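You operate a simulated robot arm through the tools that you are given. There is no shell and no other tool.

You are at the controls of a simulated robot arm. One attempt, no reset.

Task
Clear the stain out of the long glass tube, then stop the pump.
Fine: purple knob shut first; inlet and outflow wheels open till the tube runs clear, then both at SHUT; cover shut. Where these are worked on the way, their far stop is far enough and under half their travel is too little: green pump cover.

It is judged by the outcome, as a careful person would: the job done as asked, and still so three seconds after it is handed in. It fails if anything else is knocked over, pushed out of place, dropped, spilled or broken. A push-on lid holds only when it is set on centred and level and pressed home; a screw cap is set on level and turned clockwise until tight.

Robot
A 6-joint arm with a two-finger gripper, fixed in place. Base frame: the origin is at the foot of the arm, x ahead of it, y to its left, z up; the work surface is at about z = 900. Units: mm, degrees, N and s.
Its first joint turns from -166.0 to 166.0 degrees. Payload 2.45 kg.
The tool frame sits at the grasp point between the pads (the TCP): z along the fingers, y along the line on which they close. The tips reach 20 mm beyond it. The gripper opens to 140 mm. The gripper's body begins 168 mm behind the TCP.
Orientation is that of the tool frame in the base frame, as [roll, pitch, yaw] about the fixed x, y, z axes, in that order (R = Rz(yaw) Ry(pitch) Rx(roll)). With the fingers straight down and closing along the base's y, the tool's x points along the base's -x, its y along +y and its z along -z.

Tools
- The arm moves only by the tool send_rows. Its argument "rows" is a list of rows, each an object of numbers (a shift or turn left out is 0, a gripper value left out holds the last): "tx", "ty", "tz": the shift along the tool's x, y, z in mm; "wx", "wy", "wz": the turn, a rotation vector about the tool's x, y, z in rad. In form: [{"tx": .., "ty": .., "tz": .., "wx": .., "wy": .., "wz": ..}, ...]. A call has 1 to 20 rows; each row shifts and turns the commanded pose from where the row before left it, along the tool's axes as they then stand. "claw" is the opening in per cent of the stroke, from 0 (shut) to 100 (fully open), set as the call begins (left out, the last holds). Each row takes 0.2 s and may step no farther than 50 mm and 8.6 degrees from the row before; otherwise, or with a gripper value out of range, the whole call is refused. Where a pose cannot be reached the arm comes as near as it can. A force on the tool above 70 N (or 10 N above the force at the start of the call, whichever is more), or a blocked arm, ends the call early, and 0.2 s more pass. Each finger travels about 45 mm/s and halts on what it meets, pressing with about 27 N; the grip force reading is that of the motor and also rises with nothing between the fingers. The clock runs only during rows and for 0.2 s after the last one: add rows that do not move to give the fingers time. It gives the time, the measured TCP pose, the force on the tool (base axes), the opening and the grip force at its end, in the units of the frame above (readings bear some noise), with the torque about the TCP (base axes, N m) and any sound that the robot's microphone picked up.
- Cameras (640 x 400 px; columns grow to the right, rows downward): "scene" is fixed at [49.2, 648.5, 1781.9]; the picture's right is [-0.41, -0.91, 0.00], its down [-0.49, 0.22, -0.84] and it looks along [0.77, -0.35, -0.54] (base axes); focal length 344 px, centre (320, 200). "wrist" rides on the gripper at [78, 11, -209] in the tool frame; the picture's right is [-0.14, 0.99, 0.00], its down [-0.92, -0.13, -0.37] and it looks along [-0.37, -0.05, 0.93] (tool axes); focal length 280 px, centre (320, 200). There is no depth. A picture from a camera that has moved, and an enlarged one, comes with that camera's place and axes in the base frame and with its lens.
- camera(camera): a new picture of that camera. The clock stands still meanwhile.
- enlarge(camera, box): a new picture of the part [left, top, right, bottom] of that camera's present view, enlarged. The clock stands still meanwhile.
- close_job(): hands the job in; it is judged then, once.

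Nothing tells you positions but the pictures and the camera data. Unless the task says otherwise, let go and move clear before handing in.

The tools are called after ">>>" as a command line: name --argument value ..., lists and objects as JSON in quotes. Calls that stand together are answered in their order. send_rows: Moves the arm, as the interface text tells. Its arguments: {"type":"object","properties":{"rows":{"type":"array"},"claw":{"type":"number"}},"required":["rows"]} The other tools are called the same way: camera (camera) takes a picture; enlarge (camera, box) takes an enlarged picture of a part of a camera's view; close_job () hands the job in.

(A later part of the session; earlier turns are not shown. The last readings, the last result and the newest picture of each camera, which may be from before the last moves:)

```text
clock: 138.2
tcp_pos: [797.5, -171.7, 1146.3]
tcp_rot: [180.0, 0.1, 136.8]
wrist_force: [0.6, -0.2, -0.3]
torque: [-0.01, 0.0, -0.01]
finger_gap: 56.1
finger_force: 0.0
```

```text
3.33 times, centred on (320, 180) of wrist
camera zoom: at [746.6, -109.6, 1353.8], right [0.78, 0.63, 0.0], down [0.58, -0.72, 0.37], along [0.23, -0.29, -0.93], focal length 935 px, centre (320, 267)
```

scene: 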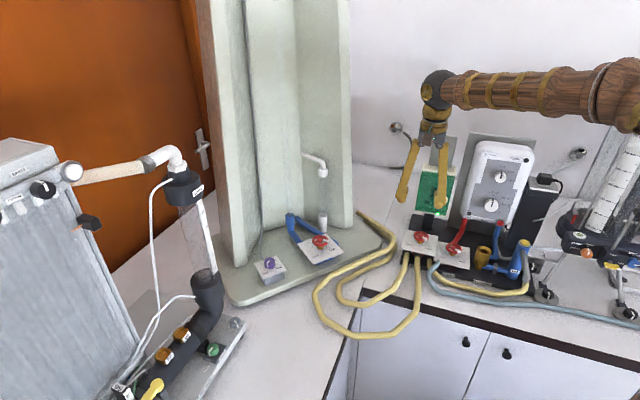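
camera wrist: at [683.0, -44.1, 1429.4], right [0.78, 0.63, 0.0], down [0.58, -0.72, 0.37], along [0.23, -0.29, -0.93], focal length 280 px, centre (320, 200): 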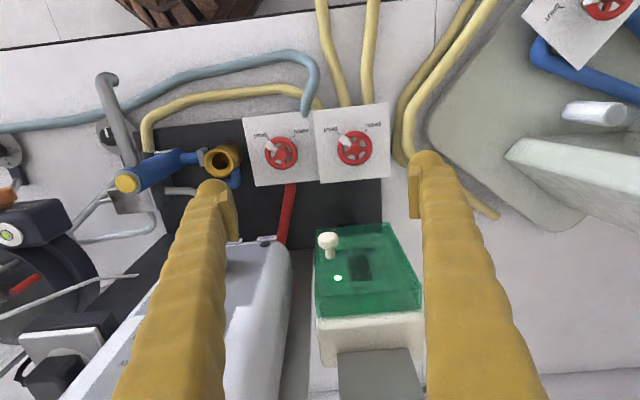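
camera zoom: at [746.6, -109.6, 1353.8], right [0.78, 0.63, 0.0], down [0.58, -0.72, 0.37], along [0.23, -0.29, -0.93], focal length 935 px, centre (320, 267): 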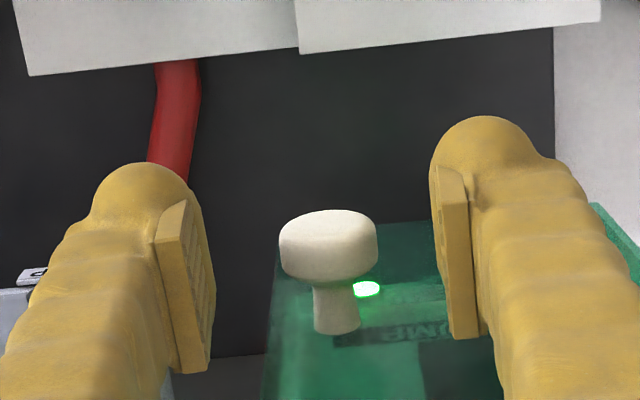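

>>> send_rows --rows '[{"tx": -3.5, "ty": 2, "tz": 9}, {"tz": 9}, {}, {}]'

>>> enlarge --camera "wrist" --box '[250, 120, 390, 240]'

>>> enlarge --camera "scene" --box '[405, 150, 475, 230]'

```text
clock: 139.2
tcp_pos: [800.3, -172.7, 1125.8]
tcp_rot: [179.9, 0.2, 136.6]
wrist_force: [-0.7, -0.2, 0.7]
torque: [0.02, -0.02, 0.02]
finger_gap: 56.1
finger_force: 0.0
```

```text
3.33 times, centred on (320, 180) of wrist
camera zoom: at [750.6, -111.1, 1335.0], right [0.78, 0.63, 0.0], down [0.58, -0.72, 0.37], along [0.23, -0.29, -0.93], focal length 935 px, centre (320, 267)
```

zoom: 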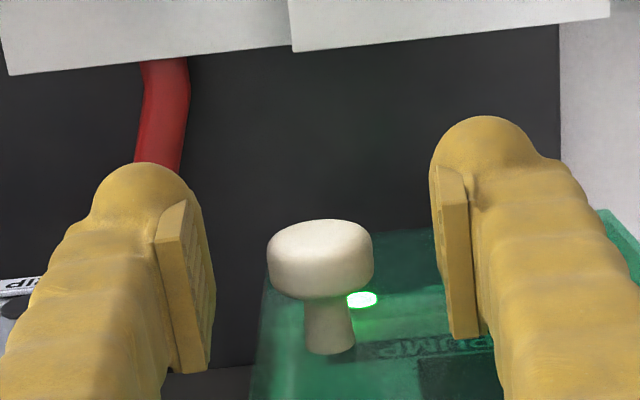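

```text
5.00 times, centred on (440, 190) of scene
camera zoom: at [49.2, 648.5, 1781.9], right [-0.41, -0.91, 0.0], down [-0.49, 0.22, -0.84], along [0.77, -0.35, -0.54], focal length 1722 px, centre (-280, 250)
```

zoom: 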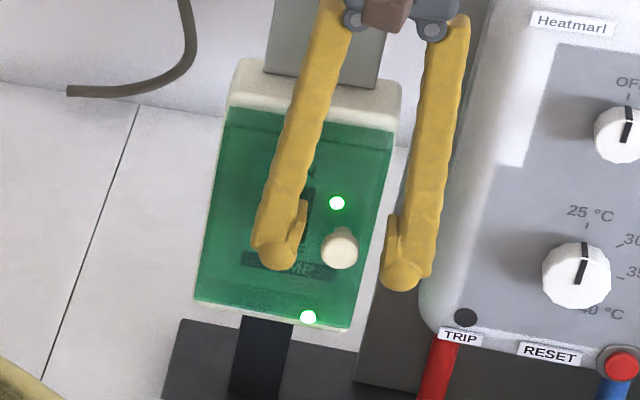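

Closing on the knob again, then pulling along an arc (out and left, with matching yaw).

>>> send_rows --rows '[{}, {}, {}, {}, {}]' --claw 8

>>> send_rows --rows '[{"tx": 3, "ty": 1.8, "wz": 0.034}, {"tx": 3, "ty": 1.8, "wz": 0.034}, {"tx": 3, "ty": 1.8, "wz": 0.034}, {}]'

>>> enlarge --camera "wrist" --box '[250, 120, 390, 240]'

>>> enlarge --camera "scene" --box '[405, 150, 475, 230]'

```text
clock: 140.4
tcp_pos: [800.4, -174.0, 1126.7]
tcp_rot: [180.0, 0.2, 136.8]
wrist_force: [-11.2, -3.8, 0.5]
torque: [-0.03, 0.1, -0.03]
finger_gap: 22.9
finger_force: 45.4
```

```text
clock: 141.4
tcp_pos: [798.6, -161.6, 1125.2]
tcp_rot: [180.0, 0.2, 130.7]
wrist_force: [-23.7, -2.9, -23.3]
torque: [0.25, 0.43, 0.04]
finger_gap: 23.5
finger_force: 45.2
```

```text
3.33 times, centred on (320, 180) of wrist
camera zoom: at [755.2, -96.0, 1335.2], right [0.84, 0.54, 0.0], down [0.5, -0.78, 0.37], along [0.2, -0.31, -0.93], focal length 935 px, centre (320, 267)
```

zoom: 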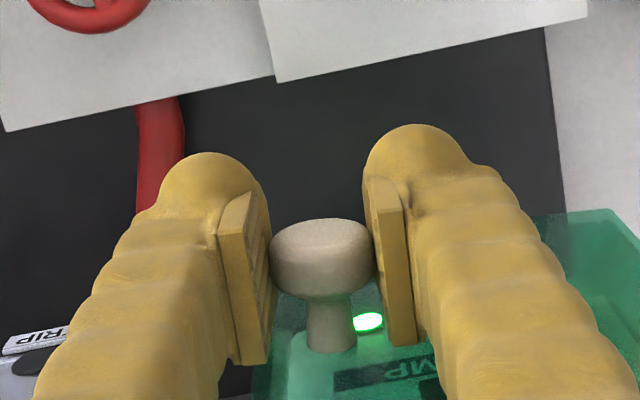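

```text
5.00 times, centred on (440, 190) of scene
camera zoom: at [49.2, 648.5, 1781.9], right [-0.41, -0.91, 0.0], down [-0.49, 0.22, -0.84], along [0.77, -0.35, -0.54], focal length 1722 px, centre (-280, 250)
```

zoom: 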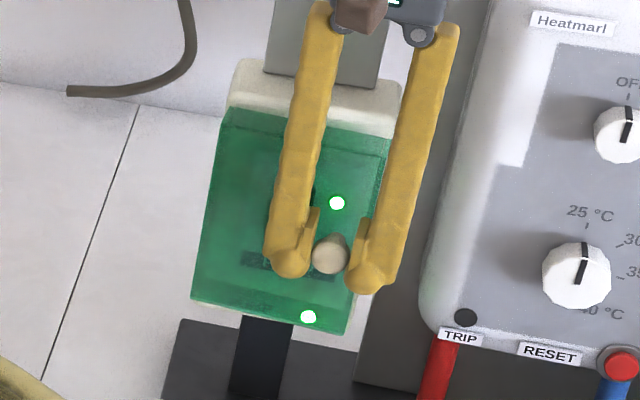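

The cover is opening with the knob held. Continuing along the arc.

>>> send_rows --rows '[{"tx": 3.5, "ty": 1.4, "wz": 0.04}, {"tx": 3.5, "ty": 1.6, "wz": 0.04}, {"tx": 3.5, "ty": 1.7, "wz": 0.04}, {"tx": 3.5, "ty": 1.8, "wz": 0.04}, {}]'

>>> enlarge --camera "wrist" --box '[250, 120, 390, 240]'

>>> enlarge --camera "scene" --box '[405, 150, 475, 230]'

```text
clock: 142.7
tcp_pos: [797.1, -148.5, 1127.3]
tcp_rot: [179.7, 0.2, 121.8]
wrist_force: [15.0, 0.9, -11.2]
torque: [-0.05, -0.15, 0.14]
finger_gap: 23.4
finger_force: 45.0
stopped in row 5: the force on the tool passed its limit at 71 N (the readings are from after the stop); the commanded pose is now the measured one
```

```text
3.33 times, centred on (320, 180) of wrist
camera zoom: at [764.1, -74.7, 1335.2], right [0.92, 0.4, 0.01], down [0.37, -0.85, 0.37], along [0.15, -0.34, -0.93], focal length 935 px, centre (320, 267)
```

zoom: 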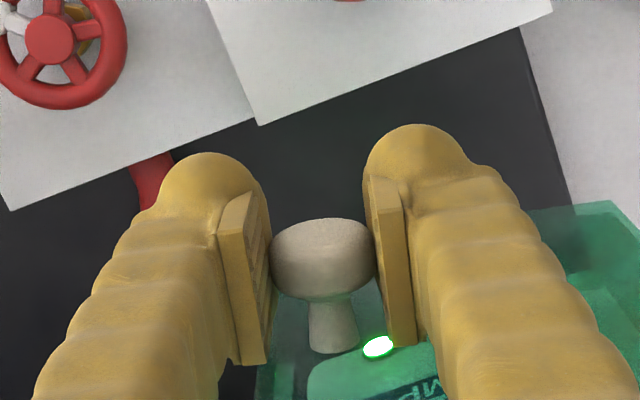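

```text
5.00 times, centred on (440, 190) of scene
camera zoom: at [49.2, 648.5, 1781.9], right [-0.41, -0.91, 0.0], down [-0.49, 0.22, -0.84], along [0.77, -0.35, -0.54], focal length 1722 px, centre (-280, 250)
```

zoom: 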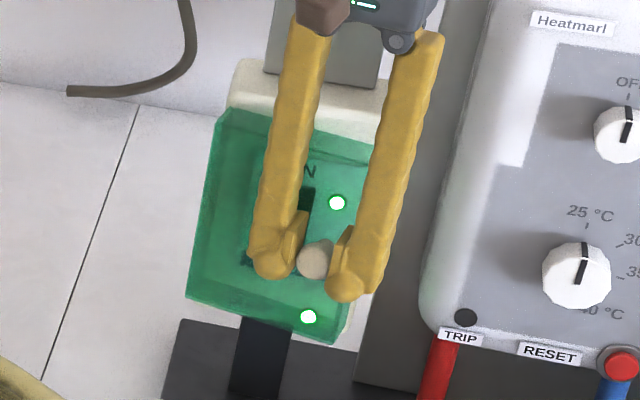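

The door is about 15° open; from the motion the hinge is near (896,-149). Continuing the arc with refined radius.

>>> send_rows --rows '[{"tx": 3.35, "ty": 2.1, "wz": 0.04}, {"tx": 3.35, "ty": 2.1, "wz": 0.04}, {"tx": 3.35, "ty": 2.1, "wz": 0.04}, {"tx": 3.35, "ty": 2.1, "wz": 0.04}, {}]'

>>> send_rows --rows '[{"tx": 3.35, "ty": 2.1, "wz": 0.04}, {"tx": 3.35, "ty": 2.1, "wz": 0.04}, {"tx": 3.35, "ty": 2.1, "wz": 0.04}, {"tx": 3.35, "ty": 2.1, "wz": 0.04}, {}]'

>>> enlarge --camera "wrist" --box '[250, 120, 390, 240]'

>>> enlarge --camera "scene" --box '[395, 150, 475, 230]'

```text
clock: 143.9
tcp_pos: [797.6, -129.8, 1126.2]
tcp_rot: [179.6, 0.3, 112.5]
wrist_force: [44.3, -5.1, 4.6]
torque: [-0.07, -0.42, 0.17]
finger_gap: 23.7
finger_force: 45.2
```

```text
clock: 145.1
tcp_pos: [801.8, -116.2, 1125.9]
tcp_rot: [179.8, 0.1, 103.3]
wrist_force: [49.5, -11.5, -13.4]
torque: [-0.21, -0.35, 0.28]
finger_gap: 23.6
finger_force: 45.0
```

```text
3.33 times, centred on (320, 180) of wrist
camera zoom: at [792.6, -37.4, 1335.2], right [1.0, 0.09, 0.01], down [0.09, -0.92, 0.37], along [0.04, -0.37, -0.93], focal length 935 px, centre (320, 267)
```

zoom: 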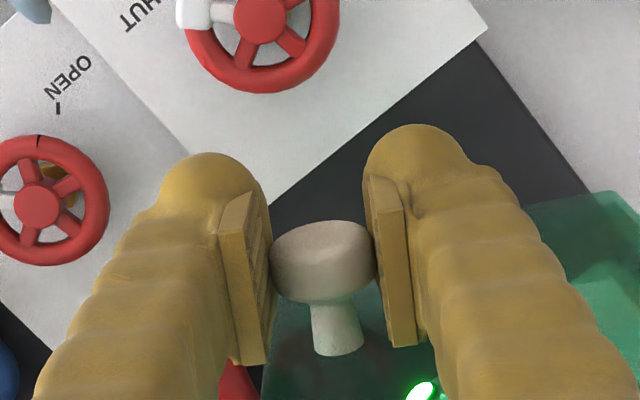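

```text
5.00 times, centred on (435, 190) of scene
camera zoom: at [49.2, 648.5, 1781.9], right [-0.41, -0.91, 0.0], down [-0.49, 0.22, -0.84], along [0.77, -0.35, -0.54], focal length 1722 px, centre (-255, 250)
```

zoom: 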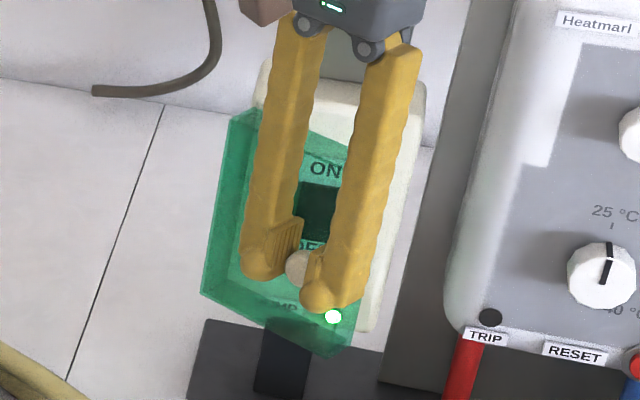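

About 33° open. Relieving the side load and going on.

>>> send_rows --rows '[{"tx": -0.4, "ty": 1.4}, {"tx": 3.3, "ty": 2.2, "wz": 0.04}, {"tx": 3.3, "ty": 2.2, "wz": 0.04}, {"tx": 3.3, "ty": 2.2, "wz": 0.04}, {"tx": 3.3, "ty": 2.2, "wz": 0.04}, {}]'

>>> send_rows --rows '[{"tx": 3.3, "ty": 2.2, "wz": 0.04}, {"tx": 3.3, "ty": 2.2, "wz": 0.04}, {"tx": 3.3, "ty": 2.2, "wz": 0.04}, {"tx": 3.3, "ty": 2.2, "wz": 0.04}, {}]'

>>> enlarge --camera "wrist" --box '[250, 120, 390, 240]'

>>> enlarge --camera "scene" --box '[395, 150, 475, 230]'

```text
clock: 146.5
tcp_pos: [806.7, -101.1, 1126.3]
tcp_rot: [179.9, 0.1, 94.2]
wrist_force: [-37.7, 11.9, -12.3]
torque: [0.26, 0.34, -0.43]
finger_gap: 23.3
finger_force: 45.2
```

```text
clock: 147.7
tcp_pos: [816.1, -86.3, 1126.3]
tcp_rot: [179.7, 0.0, 85.1]
wrist_force: [-56.2, 29.7, -28.1]
torque: [0.68, 0.21, -0.65]
finger_gap: 23.4
finger_force: 45.7
```

```text
3.33 times, centred on (320, 180) of wrist
camera zoom: at [832.4, -8.8, 1335.4], right [0.97, -0.22, 0.0], down [-0.21, -0.91, 0.37], along [-0.08, -0.36, -0.93], focal length 935 px, centre (320, 267)
```

zoom: 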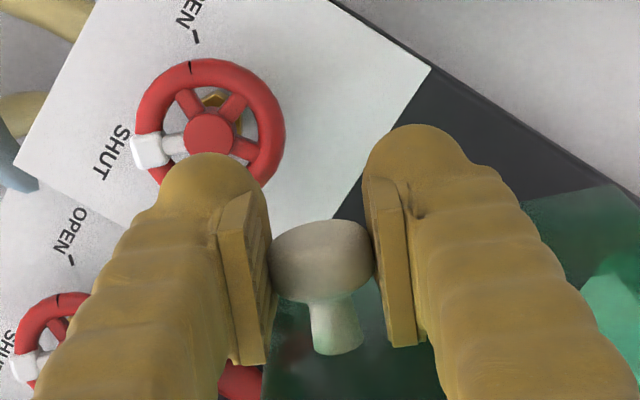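

```text
5.00 times, centred on (435, 190) of scene
camera zoom: at [49.2, 648.5, 1781.9], right [-0.41, -0.91, 0.0], down [-0.49, 0.22, -0.84], along [0.77, -0.35, -0.54], focal length 1722 px, centre (-255, 250)
```

zoom: 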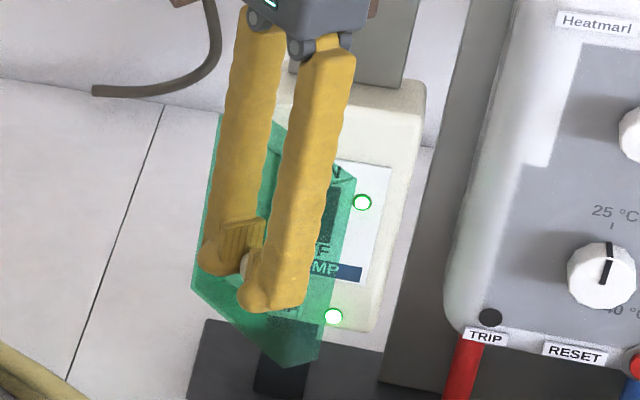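

52° open and the switch is coming into view. Relieving the load and continuing.

>>> send_rows --rows '[{"tx": 0.7, "ty": -1.5, "tz": 0.7}, {}]'

>>> send_rows --rows '[{"tx": 3.3, "ty": 2.0, "wz": 0.04}, {"tx": 3.3, "ty": 2.0, "wz": 0.04}, {"tx": 3.3, "ty": 2.0, "wz": 0.04}, {"tx": 3.3, "ty": 2.0, "wz": 0.04}, {}]'

```text
clock: 148.3
tcp_pos: [814.5, -86.3, 1126.2]
tcp_rot: [179.6, 0.2, 85.0]
wrist_force: [-29.9, 16.4, -21.3]
torque: [0.31, 0.13, -0.29]
finger_gap: 23.3
finger_force: 45.0
```

```text
clock: 149.5
tcp_pos: [824.0, -74.0, 1126.9]
tcp_rot: [179.8, 0.0, 75.8]
wrist_force: [-48.3, 33.4, -25.7]
torque: [0.39, 0.21, -0.66]
finger_gap: 23.5
finger_force: 44.8
```

>>> send_rows --rows '[{"tx": 0.8, "ty": -2.0, "tz": 0.7}, {"tx": 3.4, "ty": 1.6, "wz": 0.04}, {"tx": 3.4, "ty": 1.6, "wz": 0.04}, {"tx": 3.4, "ty": 1.6, "wz": 0.04}, {"tx": 3.4, "ty": 1.6, "wz": 0.04}, {}]'

>>> send_rows --rows '[{"tx": 3.4, "ty": 1.7, "wz": 0.04}, {"tx": 3.4, "ty": 1.7, "wz": 0.04}, {"tx": 3.4, "ty": 1.7, "wz": 0.04}, {"tx": 3.4, "ty": 1.7, "wz": 0.04}, {}]'

>>> enlarge --camera "wrist" --box '[250, 120, 390, 240]'

>>> enlarge --camera "scene" --box '[385, 140, 475, 230]'

```text
clock: 150.9
tcp_pos: [835.1, -64.6, 1126.3]
tcp_rot: [179.5, 0.0, 66.7]
wrist_force: [3.9, -0.8, 3.2]
torque: [0.02, -0.04, 0.1]
finger_gap: 23.2
finger_force: 45.1
```

```text
clock: 152.1
tcp_pos: [845.8, -55.3, 1126.8]
tcp_rot: [179.6, -0.1, 57.5]
wrist_force: [15.1, -19.6, -3.9]
torque: [-0.06, -0.17, 0.11]
finger_gap: 23.0
finger_force: 45.0
```

```text
3.33 times, centred on (320, 180) of wrist
camera zoom: at [896.3, 5.8, 1335.4], right [0.76, -0.65, 0.01], down [-0.6, -0.71, 0.37], along [-0.23, -0.28, -0.93], focal length 935 px, centre (320, 267)
```

zoom: 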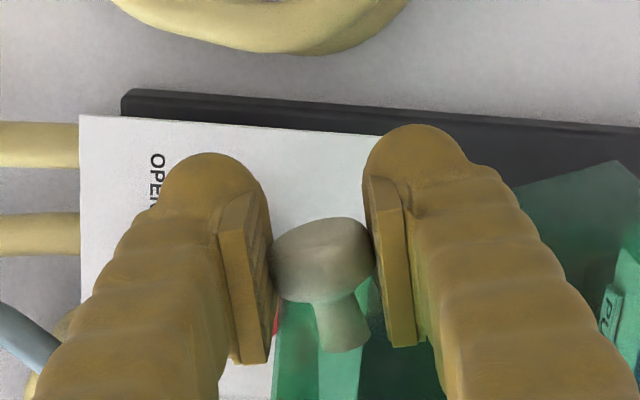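

```text
4.44 times, centred on (430, 185) of scene
camera zoom: at [49.2, 648.5, 1781.9], right [-0.41, -0.91, 0.0], down [-0.49, 0.22, -0.84], along [0.77, -0.35, -0.54], focal length 1531 px, centre (-169, 267)
```

zoom: 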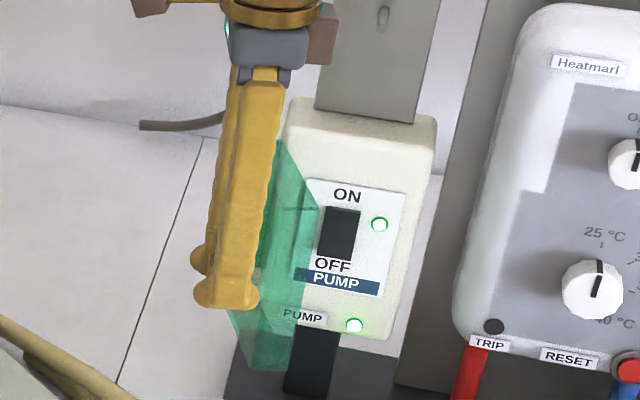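

About 75–79° open; the switch panel is fully visible. I'll open somewhat further until it meets its stop.

>>> send_rows --rows '[{"tx": 3.3, "ty": 2.0, "wz": 0.035}, {"tx": 3.3, "ty": 2.0, "wz": 0.035}, {"tx": 3.3, "ty": 2.0, "wz": 0.035}, {"tx": 3.3, "ty": 2.0, "wz": 0.035}, {}]'

>>> send_rows --rows '[{"tx": 3.3, "ty": 2.0, "wz": 0.035}, {"tx": 3.3, "ty": 2.0, "wz": 0.035}, {"tx": 3.3, "ty": 2.0, "wz": 0.035}, {"tx": 3.3, "ty": 2.0, "wz": 0.035}, {}]'

>>> enlarge --camera "wrist" --box '[250, 120, 390, 240]'

>>> enlarge --camera "scene" --box '[385, 140, 475, 230]'

```text
clock: 153.3
tcp_pos: [860.1, -47.6, 1126.6]
tcp_rot: [179.7, -0.3, 49.5]
wrist_force: [-1.9, 1.5, 7.2]
torque: [0.05, 0.06, -0.07]
finger_gap: 23.1
finger_force: 45.0
```

```text
clock: 154.5
tcp_pos: [874.7, -41.0, 1125.0]
tcp_rot: [179.9, -0.3, 41.5]
wrist_force: [-20.7, 48.1, 23.1]
torque: [0.42, 0.39, -0.53]
finger_gap: 23.0
finger_force: 44.8
```

```text
3.33 times, centred on (320, 180) of wrist
camera zoom: at [939.6, 3.0, 1335.0], right [0.55, -0.83, 0.0], down [-0.78, -0.51, 0.36], along [-0.3, -0.2, -0.93], focal length 935 px, centre (320, 267)
```

zoom: 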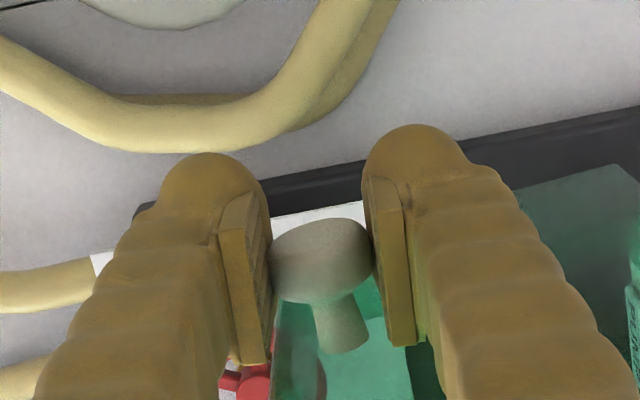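

```text
4.44 times, centred on (430, 185) of scene
camera zoom: at [49.2, 648.5, 1781.9], right [-0.41, -0.91, 0.0], down [-0.49, 0.22, -0.84], along [0.77, -0.35, -0.54], focal length 1531 px, centre (-169, 267)
```

zoom: 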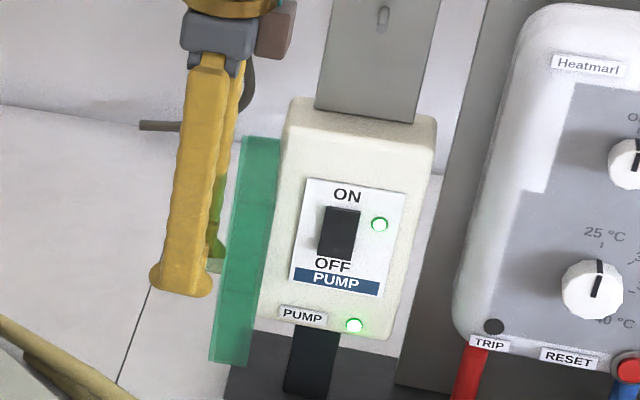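

>>> send_rows --rows '[{"tx": 0.6, "ty": -1.7}, {"tx": 3.3, "ty": 1.8, "wz": 0.035}, {"tx": 3.3, "ty": 1.8, "wz": 0.035}, {"tx": 3.3, "ty": 1.8, "wz": 0.035}, {"tx": 3.3, "ty": 1.8, "wz": 0.035}, {}]'

>>> enlarge --camera "wrist" --box '[250, 120, 390, 240]'

>>> enlarge --camera "scene" --box '[385, 140, 475, 230]'

```text
clock: 155.4
tcp_pos: [880.9, -39.5, 1124.3]
tcp_rot: [179.9, -0.2, 37.5]
wrist_force: [-7.0, 18.6, 7.2]
torque: [0.19, 0.06, -0.22]
finger_gap: 22.8
finger_force: 45.0
stopped in row 4: the force on the tool passed its limit at 72 N (the readings are from after the stop); the commanded pose is now the measured one
```

```text
3.33 times, centred on (320, 180) of wrist
camera zoom: at [948.2, -0.4, 1334.6], right [0.49, -0.87, 0.0], down [-0.81, -0.46, 0.37], along [-0.32, -0.18, -0.93], focal length 935 px, centre (320, 267)
```

zoom: 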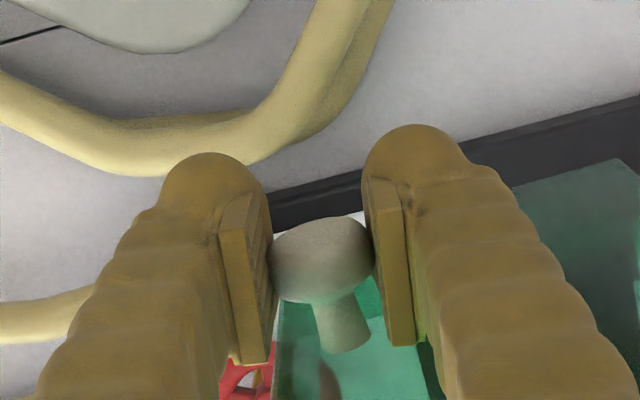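

```text
4.44 times, centred on (430, 185) of scene
camera zoom: at [49.2, 648.5, 1781.9], right [-0.41, -0.91, 0.0], down [-0.49, 0.22, -0.84], along [0.77, -0.35, -0.54], focal length 1531 px, centre (-169, 267)
```

zoom: 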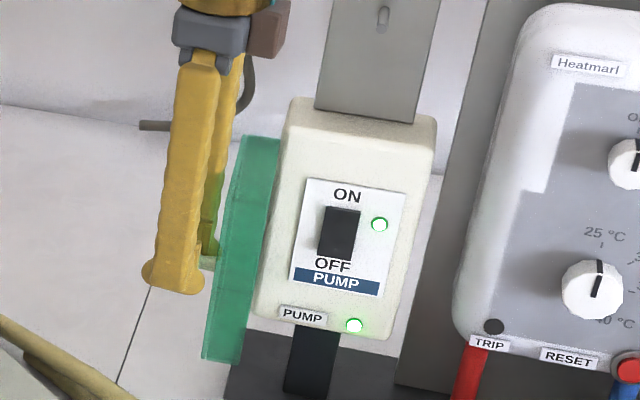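

The door is open at ~95° and met resistance. I'll release the knob and see that it stays open.

>>> send_rows --rows '[{}, {}, {}]' --claw 36

>>> enlarge --camera "scene" --box '[385, 140, 475, 230]'

>>> enlarge --camera "wrist" --box '[220, 120, 420, 320]'

```text
clock: 156.2
tcp_pos: [881.3, -41.7, 1124.9]
tcp_rot: [179.9, -0.1, 37.5]
wrist_force: [0.2, -0.1, -0.1]
torque: [0.03, -0.01, 0.01]
finger_gap: 50.1
finger_force: 0.0
```

```text
4.44 times, centred on (430, 185) of scene
camera zoom: at [49.2, 648.5, 1781.9], right [-0.41, -0.91, 0.0], down [-0.49, 0.22, -0.84], along [0.77, -0.35, -0.54], focal length 1531 px, centre (-169, 267)
```

zoom: 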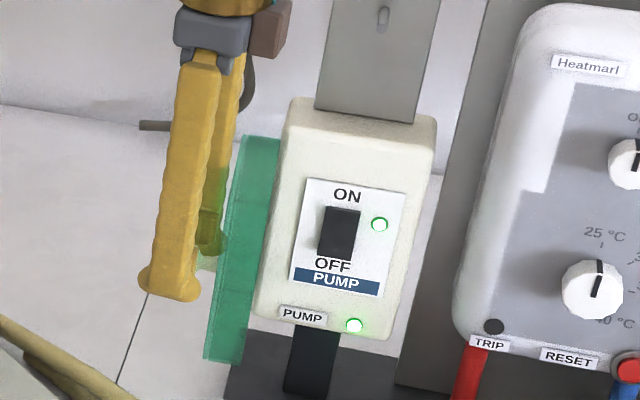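

```text
2.00 times, centred on (320, 220) of wrist
camera zoom: at [948.6, -2.0, 1334.2], right [0.49, -0.87, 0.0], down [-0.81, -0.46, 0.37], along [-0.32, -0.18, -0.93], focal length 561 px, centre (320, 160)
```

zoom: 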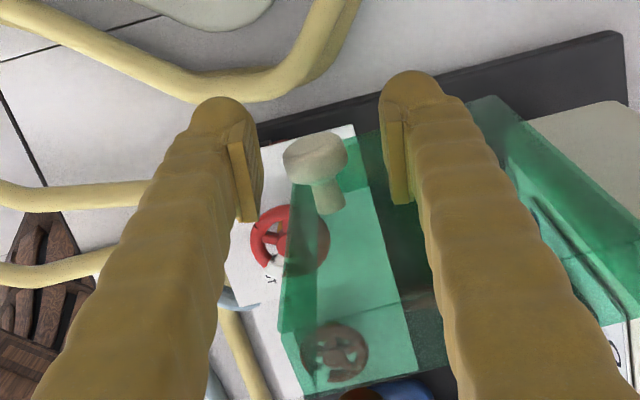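

The door stays where left. It reads roughly 86–95° open; I'd like more margin, so I'll realign the yaw to the door, regrip and open it to its stop.

>>> send_rows --rows '[{"wz": -0.1}, {"wz": -0.1}, {}]'

>>> enlarge --camera "wrist" --box '[250, 120, 390, 240]'

>>> send_rows --rows '[{}, {}, {}, {}]' --claw 8

>>> enlarge --camera "wrist" --box '[250, 120, 390, 240]'

```text
clock: 157.0
tcp_pos: [880.6, -41.3, 1125.3]
tcp_rot: [179.9, -0.2, 49.0]
wrist_force: [0.0, -0.2, 0.3]
torque: [0.0, 0.0, 0.0]
finger_gap: 50.3
finger_force: 0.2
```

```text
3.33 times, centred on (320, 180) of wrist
camera zoom: at [939.3, 11.0, 1334.2], right [0.66, -0.75, 0.0], down [-0.7, -0.61, 0.37], along [-0.27, -0.24, -0.93], focal length 935 px, centre (320, 267)
```

zoom: 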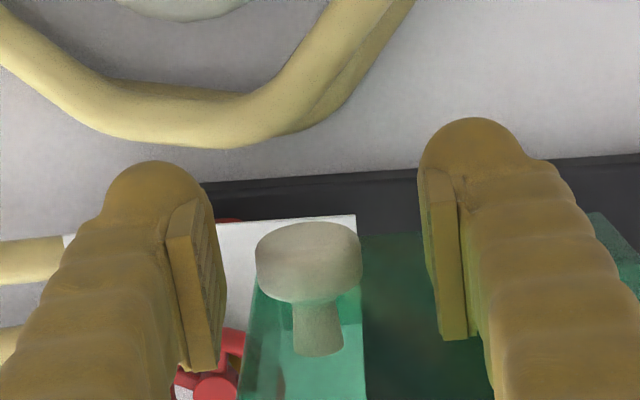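

```text
clock: 158.0
tcp_pos: [881.2, -40.0, 1125.4]
tcp_rot: [179.9, -0.3, 48.9]
wrist_force: [-4.2, 14.5, -2.9]
torque: [0.11, 0.01, -0.03]
finger_gap: 23.0
finger_force: 45.0
```

```text
3.33 times, centred on (320, 180) of wrist
camera zoom: at [939.3, 11.5, 1334.1], right [0.66, -0.75, 0.0], down [-0.7, -0.61, 0.37], along [-0.27, -0.24, -0.93], focal length 935 px, centre (320, 267)
```

zoom: 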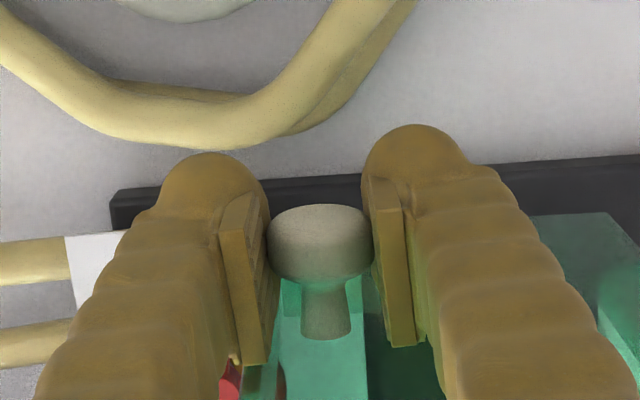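

>>> send_rows --rows '[{"tx": 3.3, "ty": 2.0, "wz": 0.04}, {"tx": 3.3, "ty": 2.0, "wz": 0.04}, {"tx": 3.3, "ty": 2.0, "wz": 0.04}, {}]'

>>> enlarge --camera "wrist" --box '[250, 120, 390, 240]'

>>> enlarge --camera "scene" --box '[385, 140, 475, 230]'

```text
clock: 159.0
tcp_pos: [891.4, -37.7, 1125.3]
tcp_rot: [179.9, -0.2, 42.0]
wrist_force: [-4.6, 33.0, -6.3]
torque: [0.44, -0.24, 0.09]
finger_gap: 22.8
finger_force: 45.1
```

```text
3.33 times, centred on (320, 180) of wrist
camera zoom: at [955.8, 6.1, 1334.0], right [0.56, -0.83, 0.0], down [-0.77, -0.52, 0.37], along [-0.3, -0.21, -0.93], focal length 935 px, centre (320, 267)
```

zoom: 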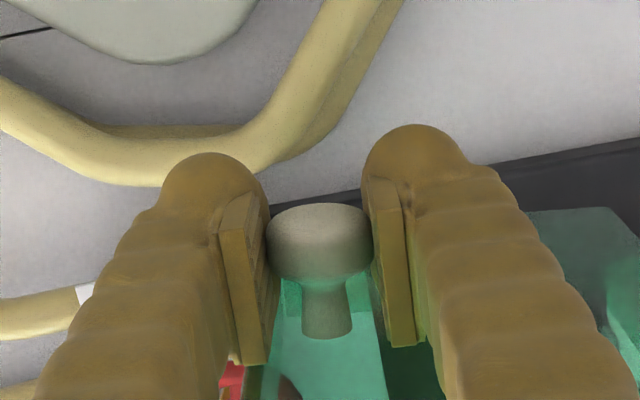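

```text
4.44 times, centred on (430, 185) of scene
camera zoom: at [49.2, 648.5, 1781.9], right [-0.41, -0.91, 0.0], down [-0.49, 0.22, -0.84], along [0.77, -0.35, -0.54], focal length 1531 px, centre (-169, 267)
```

zoom: 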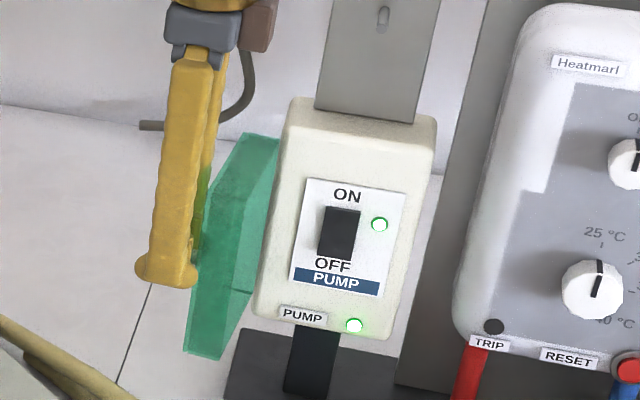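

It still swings freely. A bit further.

>>> send_rows --rows '[{"tx": 3.3, "ty": 1.6, "wz": 0.04}, {"tx": 3.3, "ty": 2.0, "wz": 0.04}, {"tx": 3.3, "ty": 2.0, "wz": 0.04}, {"tx": 3.3, "ty": 2.0, "wz": 0.04}, {}]'

>>> send_rows --rows '[{"tx": 3.3, "ty": 1.8, "wz": 0.04}, {"tx": 3.3, "ty": 2.0, "wz": 0.04}, {"tx": 3.3, "ty": 2.0, "wz": 0.04}, {"tx": 3.3, "ty": 2.0, "wz": 0.04}, {}]'

>>> enlarge --camera "wrist" --box '[250, 120, 390, 240]'

>>> enlarge --camera "scene" --box '[385, 140, 475, 230]'

```text
clock: 160.2
tcp_pos: [906.1, -36.6, 1124.7]
tcp_rot: [179.9, -0.1, 32.7]
wrist_force: [2.2, -12.8, -0.3]
torque: [-0.1, -0.1, 0.23]
finger_gap: 22.9
finger_force: 44.7
```

```text
clock: 161.4
tcp_pos: [920.2, -31.7, 1123.4]
tcp_rot: [-179.7, 0.1, 23.8]
wrist_force: [-19.3, 22.8, 4.5]
torque: [0.1, 0.59, -0.52]
finger_gap: 21.5
finger_force: 45.2
stopped in row 5: the force on the tool passed its limit at 72 N (the readings are from after the stop); the commanded pose is now the measured one
```

```text
3.33 times, centred on (320, 180) of wrist
camera zoom: at [996.6, -10.9, 1332.5], right [0.27, -0.96, 0.0], down [-0.89, -0.26, 0.37], along [-0.35, -0.1, -0.93], focal length 935 px, centre (320, 267)
```

zoom: 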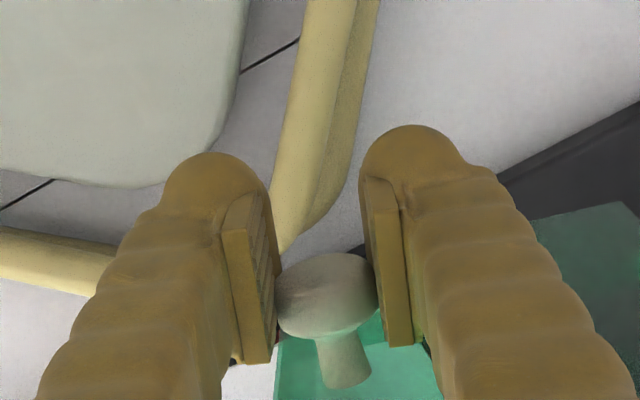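

```text
4.44 times, centred on (430, 185) of scene
camera zoom: at [49.2, 648.5, 1781.9], right [-0.41, -0.91, 0.0], down [-0.49, 0.22, -0.84], along [0.77, -0.35, -0.54], focal length 1531 px, centre (-169, 267)
```

zoom: 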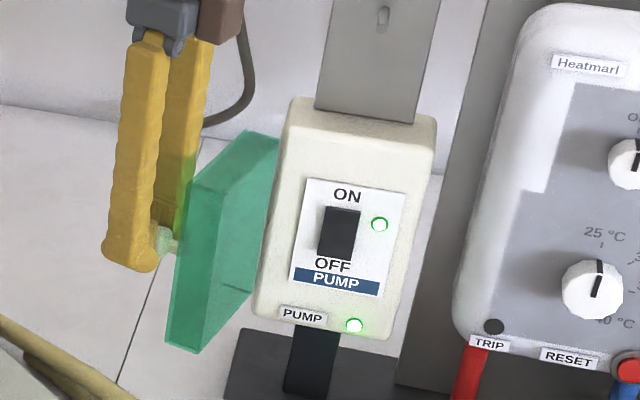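

The cover has met its far stop at about 105°. Releasing the knob, rising straight up and moving clear.

>>> send_rows --rows '[{}, {}, {}]' --claw 36

>>> send_rows --rows '[{"tx": 5}, {"tz": -40}, {"tz": -40}, {"tz": -40}, {}]'

>>> camera --camera "scene"

>>> enlarge --camera "scene" --box '[385, 140, 475, 230]'

```text
clock: 162.2
tcp_pos: [922.5, -33.1, 1122.6]
tcp_rot: [-180.0, -0.2, 23.7]
wrist_force: [-0.5, -1.1, -0.7]
torque: [-0.02, -0.01, -0.03]
finger_gap: 50.4
finger_force: 0.1
```

```text
clock: 163.4
tcp_pos: [926.4, -30.9, 1242.4]
tcp_rot: [-179.9, -0.1, 23.6]
wrist_force: [-0.7, 0.7, 0.2]
torque: [0.04, 0.01, 0.03]
finger_gap: 50.2
finger_force: 0.0
```

```text
taken
```

scene: 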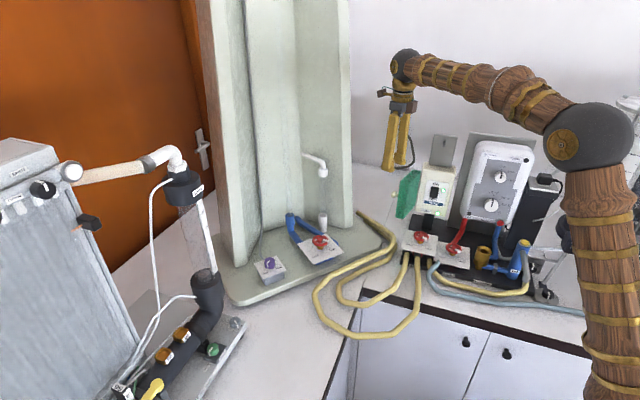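

```text
4.44 times, centred on (430, 185) of scene
camera zoom: at [49.2, 648.5, 1781.9], right [-0.41, -0.91, 0.0], down [-0.49, 0.22, -0.84], along [0.77, -0.35, -0.54], focal length 1531 px, centre (-169, 267)
```

zoom: 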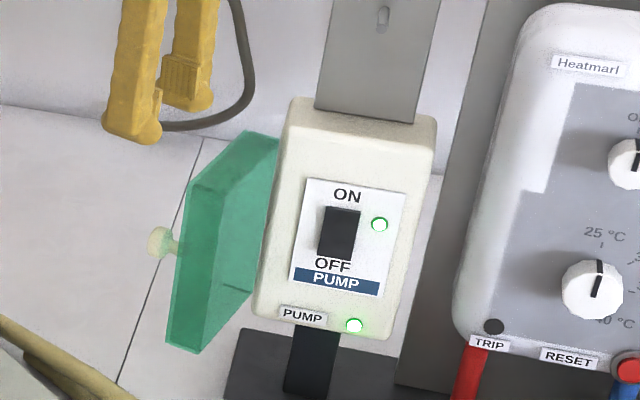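

The cover stays open. The rocker's OFF end is at about (865,-182,1105). I'll move in front of the panel, close the fingers, square up and tilt the tool 45° toward the panel to push only the OFF end with the fingertips.

>>> send_rows --rows '[{"tx": -42.3, "ty": -7.9}, {"tx": -42.3, "ty": -7.9}, {"tx": -42.3, "ty": -7.9}, {}]' --claw 0

>>> send_rows --rows '[{"wz": -0.1411}, {"wz": -0.1411}, {"wz": -0.1411}, {"wz": -0.1411}, {"wz": -0.1411}, {"wz": -0.1411}, {"wz": -0.1411}, {"wz": -0.1411}, {"wz": -0.1411}, {"wz": -0.1411}, {"wz": -0.1411}, {"wz": -0.1411}, {"wz": -0.1411}, {"wz": -0.1411}, {}]'

>>> send_rows --rows '[{"wy": -0.131}, {"wy": -0.131}, {"wy": -0.131}, {"wy": -0.131}, {"wy": -0.131}, {"wy": -0.131}, {}]'

>>> camera --camera "wrist"

>>> camera --camera "scene"

```text
clock: 164.4
tcp_pos: [798.9, -66.7, 1241.0]
tcp_rot: [-179.9, -0.2, 23.8]
wrist_force: [0.2, -0.8, 0.1]
torque: [0.01, 0.01, 0.02]
finger_gap: 0.2
finger_force: 27.2
```

```text
clock: 167.6
tcp_pos: [800.2, -61.3, 1242.4]
tcp_rot: [179.9, -0.1, 136.9]
wrist_force: [-0.4, 0.1, 0.1]
torque: [0.02, 0.02, 0.01]
finger_gap: 0.2
finger_force: 27.6
```

```text
clock: 169.2
tcp_pos: [800.6, -62.2, 1243.3]
tcp_rot: [179.7, 45.1, 136.7]
wrist_force: [-1.2, 0.7, 0.7]
torque: [-0.01, 0.01, 0.03]
finger_gap: 0.0
finger_force: 26.8
```

```text
taken
camera wrist: at [659.4, 85.3, 1335.1], right [0.75, 0.66, 0.1], down [0.19, -0.36, 0.91], along [0.63, -0.66, -0.4], focal length 280 px, centre (320, 200)
```

wrist: 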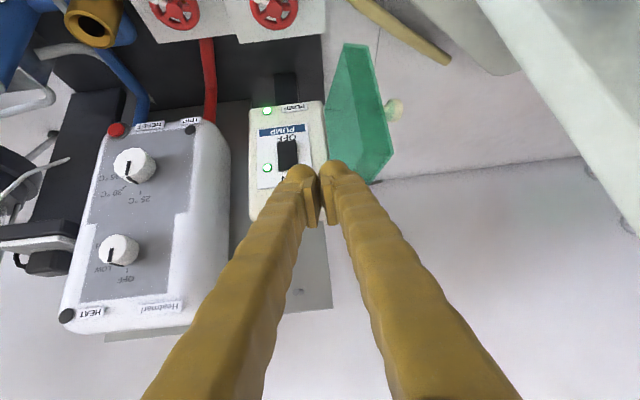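

```text
taken
```

scene: 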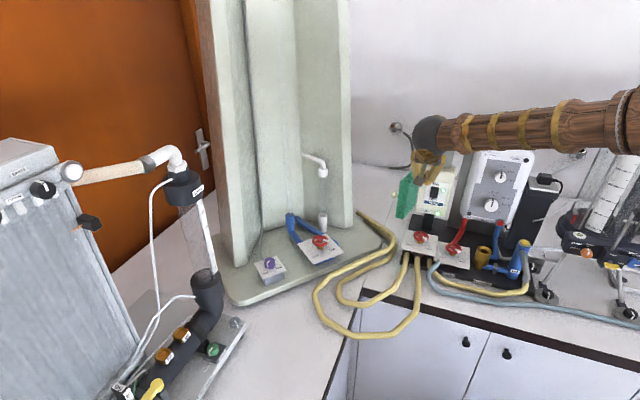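

>>> enlarge --camera "wrist" --box '[235, 80, 345, 200]'

```text
3.33 times, centred on (290, 140) of wrist
camera zoom: at [659.4, 85.3, 1335.1], right [0.75, 0.66, 0.1], down [0.19, -0.36, 0.91], along [0.63, -0.66, -0.4], focal length 935 px, centre (420, 400)
```

zoom: 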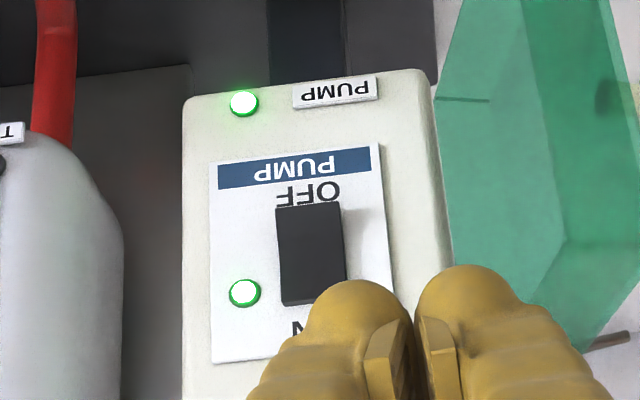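

The rocker centre is about (858,-178,1125) with the OFF end below it. Moving to a pre-press position in front of the OFF end.

>>> send_rows --rows '[{"tx": 14.85, "ty": -11.25, "tz": 33.35}, {"tx": 14.85, "ty": -11.25, "tz": 33.35}, {"tx": 14.85, "ty": -11.25, "tz": 33.35}, {"tx": 14.85, "ty": -11.25, "tz": 33.35}, {}, {}]'

>>> camera --camera "wrist"

>>> enlarge --camera "scene" --box '[385, 130, 475, 240]'

```text
clock: 170.6
tcp_pos: [810.4, -128.3, 1107.5]
tcp_rot: [179.7, 45.0, 136.6]
wrist_force: [0.2, -0.2, 0.1]
torque: [0.03, -0.02, 0.07]
finger_gap: 0.2
finger_force: 26.4
```

```text
taken
camera wrist: at [669.2, 17.8, 1199.9], right [0.75, 0.66, 0.1], down [0.2, -0.36, 0.91], along [0.63, -0.66, -0.4], focal length 280 px, centre (320, 200)
```

wrist: 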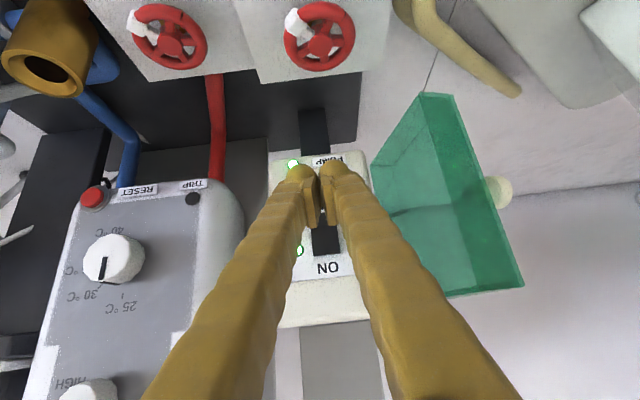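

```text
3.64 times, centred on (430, 185) of scene
camera zoom: at [49.2, 648.5, 1781.9], right [-0.41, -0.91, 0.0], down [-0.49, 0.22, -0.84], along [0.77, -0.35, -0.54], focal length 1253 px, centre (-80, 254)
```

zoom: 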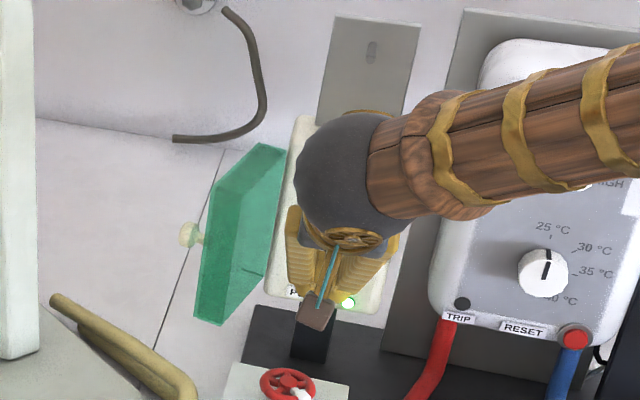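

Lined up with the OFF end. Advancing straight toward the panel, first 24 mm, then in small steps watching the force.

>>> send_rows --rows '[{"tx": -8.5, "ty": -1, "tz": 8.5}, {"tx": -8.5, "tz": 8.5}, {}, {}]'

>>> enlarge --camera "wrist" --box '[250, 130, 390, 290]'

>>> enlarge --camera "scene" --box '[400, 160, 460, 230]'

```text
clock: 171.6
tcp_pos: [824.1, -146.9, 1106.8]
tcp_rot: [179.7, 44.9, 136.7]
wrist_force: [-1.0, 0.8, 0.1]
torque: [-0.03, -0.05, 0.01]
finger_gap: 0.0
finger_force: 26.4
```

```text
2.50 times, centred on (320, 210) of wrist
camera zoom: at [684.0, 0.9, 1200.6], right [0.75, 0.66, 0.1], down [0.2, -0.36, 0.91], along [0.63, -0.66, -0.4], focal length 701 px, centre (320, 175)
```

zoom: 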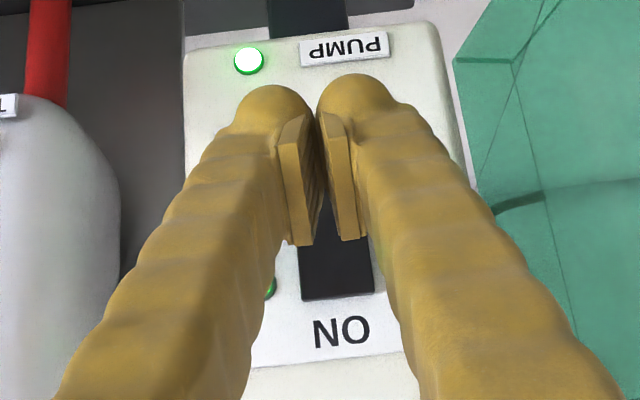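

```text
5.71 times, centred on (430, 195) of scene
camera zoom: at [49.2, 648.5, 1781.9], right [-0.41, -0.91, 0.0], down [-0.49, 0.22, -0.84], along [0.77, -0.35, -0.54], focal length 1968 px, centre (-309, 229)
```

zoom: 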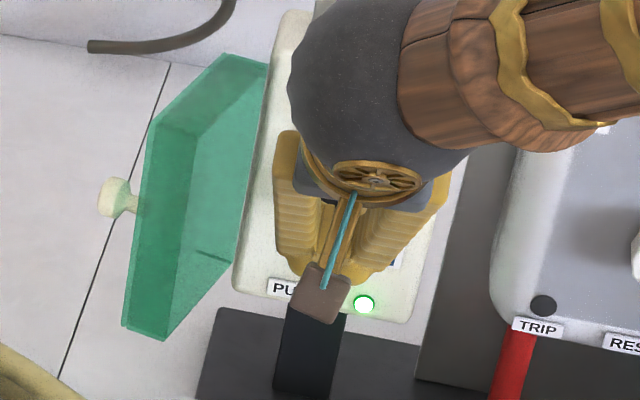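

>>> send_rows --rows '[{"tx": -2.12, "tz": 2.12}, {"tx": -2.12, "tz": 2.12}, {"tx": -2.12, "tz": 2.12}, {}]'

>>> send_rows --rows '[{"tx": -1.41, "tz": 1.41}, {"tx": -1.41, "tz": 1.41}, {}]'

>>> enlarge --camera "wrist" --box '[250, 130, 390, 290]'

```text
clock: 172.6
tcp_pos: [830.2, -153.2, 1106.8]
tcp_rot: [179.6, 45.0, 136.7]
wrist_force: [0.7, 0.8, 0.0]
torque: [-0.01, -0.01, 0.0]
finger_gap: 0.2
finger_force: 27.3
```

```text
clock: 173.4
tcp_pos: [834.3, -155.5, 1106.2]
tcp_rot: [179.8, 44.9, 136.6]
wrist_force: [0.6, -0.5, -0.5]
torque: [0.0, -0.02, -0.02]
finger_gap: 0.1
finger_force: 27.1
```

```text
2.50 times, centred on (320, 210) of wrist
camera zoom: at [693.9, -8.7, 1198.4], right [0.75, 0.66, 0.1], down [0.2, -0.36, 0.91], along [0.63, -0.66, -0.4], focal length 701 px, centre (320, 175)
```

zoom: 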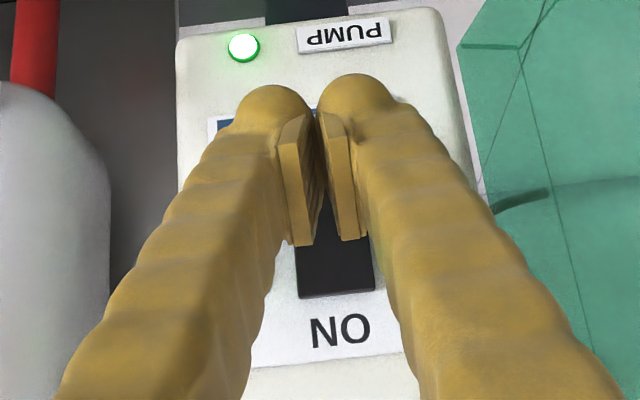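

>>> send_rows --rows '[{"tx": -1.41, "tz": 1.41}, {"tx": -1.41, "tz": 1.41}, {"tx": -1.41, "tz": 1.41}, {}]'

>>> send_rows --rows '[{"tx": -1.41, "tz": 1.41}, {"tx": -1.41, "tz": 1.41}, {}]'

>>> enlarge --camera "wrist" --box '[250, 130, 390, 290]'

```text
clock: 174.4
tcp_pos: [840.5, -160.3, 1107.1]
tcp_rot: [179.7, 45.0, 136.7]
wrist_force: [0.7, -0.4, 0.6]
torque: [0.0, -0.01, -0.02]
finger_gap: 0.0
finger_force: 27.0
```

```text
clock: 175.2
tcp_pos: [840.9, -162.0, 1106.6]
tcp_rot: [179.6, 45.0, 136.8]
wrist_force: [-0.1, -0.5, 0.3]
torque: [0.03, 0.04, 0.0]
finger_gap: 0.0
finger_force: 26.9
```

```text
2.50 times, centred on (320, 210) of wrist
camera zoom: at [700.6, -15.5, 1199.6], right [0.75, 0.66, 0.1], down [0.2, -0.36, 0.91], along [0.63, -0.66, -0.4], focal length 701 px, centre (320, 175)
```

zoom: 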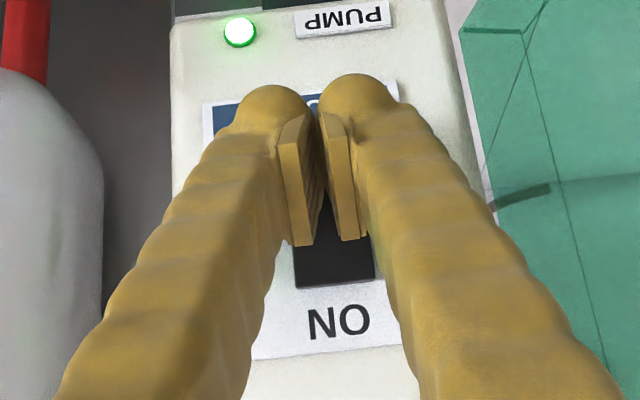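

>>> send_rows --rows '[{"tx": -1.41, "tz": 1.41}, {"tx": -1.41, "tz": 1.41}, {"tx": -1.41, "tz": 1.41}, {}]'

>>> send_rows --rows '[{"tx": -1.41, "tz": 1.41}, {"tx": -1.41, "tz": 1.41}, {"tx": -1.41, "tz": 1.41}, {}]'

>>> enlarge --camera "wrist" --box '[250, 130, 390, 290]'

>>> enlarge --camera "scene" --box '[400, 160, 460, 230]'

```text
clock: 176.2
tcp_pos: [844.5, -165.3, 1107.3]
tcp_rot: [179.7, 45.0, 136.7]
wrist_force: [-5.6, 4.5, 1.7]
torque: [-0.02, 0.01, -0.09]
finger_gap: 0.0
finger_force: 26.9
heard: click
```

```text
clock: 176.8
tcp_pos: [845.1, -166.4, 1106.9]
tcp_rot: [179.6, 45.0, 136.6]
wrist_force: [-19.7, 27.6, 8.2]
torque: [-0.29, -0.14, -0.18]
finger_gap: 0.0
finger_force: 29.5
stopped in row 2: the force on the tool passed its limit at 81 N (the readings are from after the stop); the commanded pose is now the measured one
```

```text
2.50 times, centred on (320, 210) of wrist
camera zoom: at [704.7, -19.5, 1199.9], right [0.75, 0.66, 0.1], down [0.2, -0.36, 0.91], along [0.63, -0.66, -0.4], focal length 701 px, centre (320, 175)
```

zoom: 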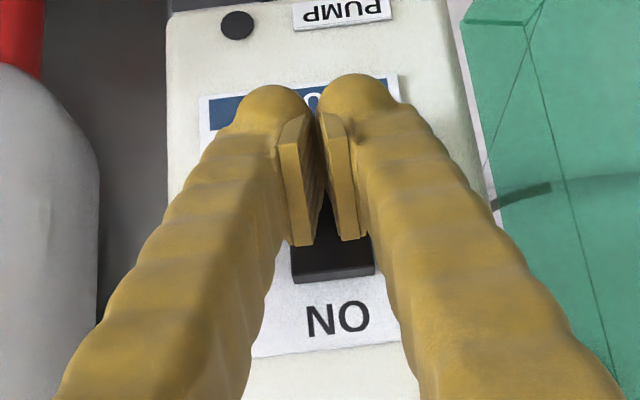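

```text
5.71 times, centred on (430, 195) of scene
camera zoom: at [49.2, 648.5, 1781.9], right [-0.41, -0.91, 0.0], down [-0.49, 0.22, -0.84], along [0.77, -0.35, -0.54], focal length 1968 px, centre (-309, 229)
```

zoom: 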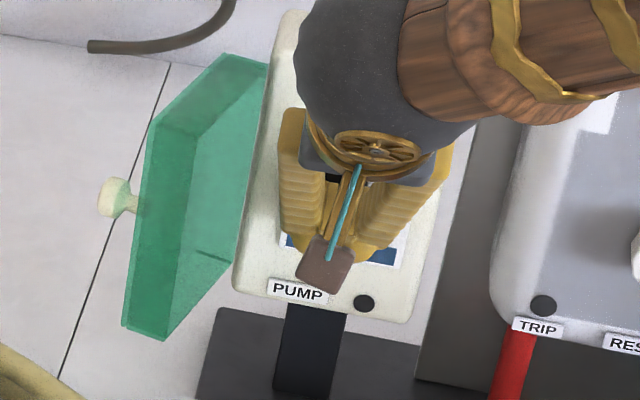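

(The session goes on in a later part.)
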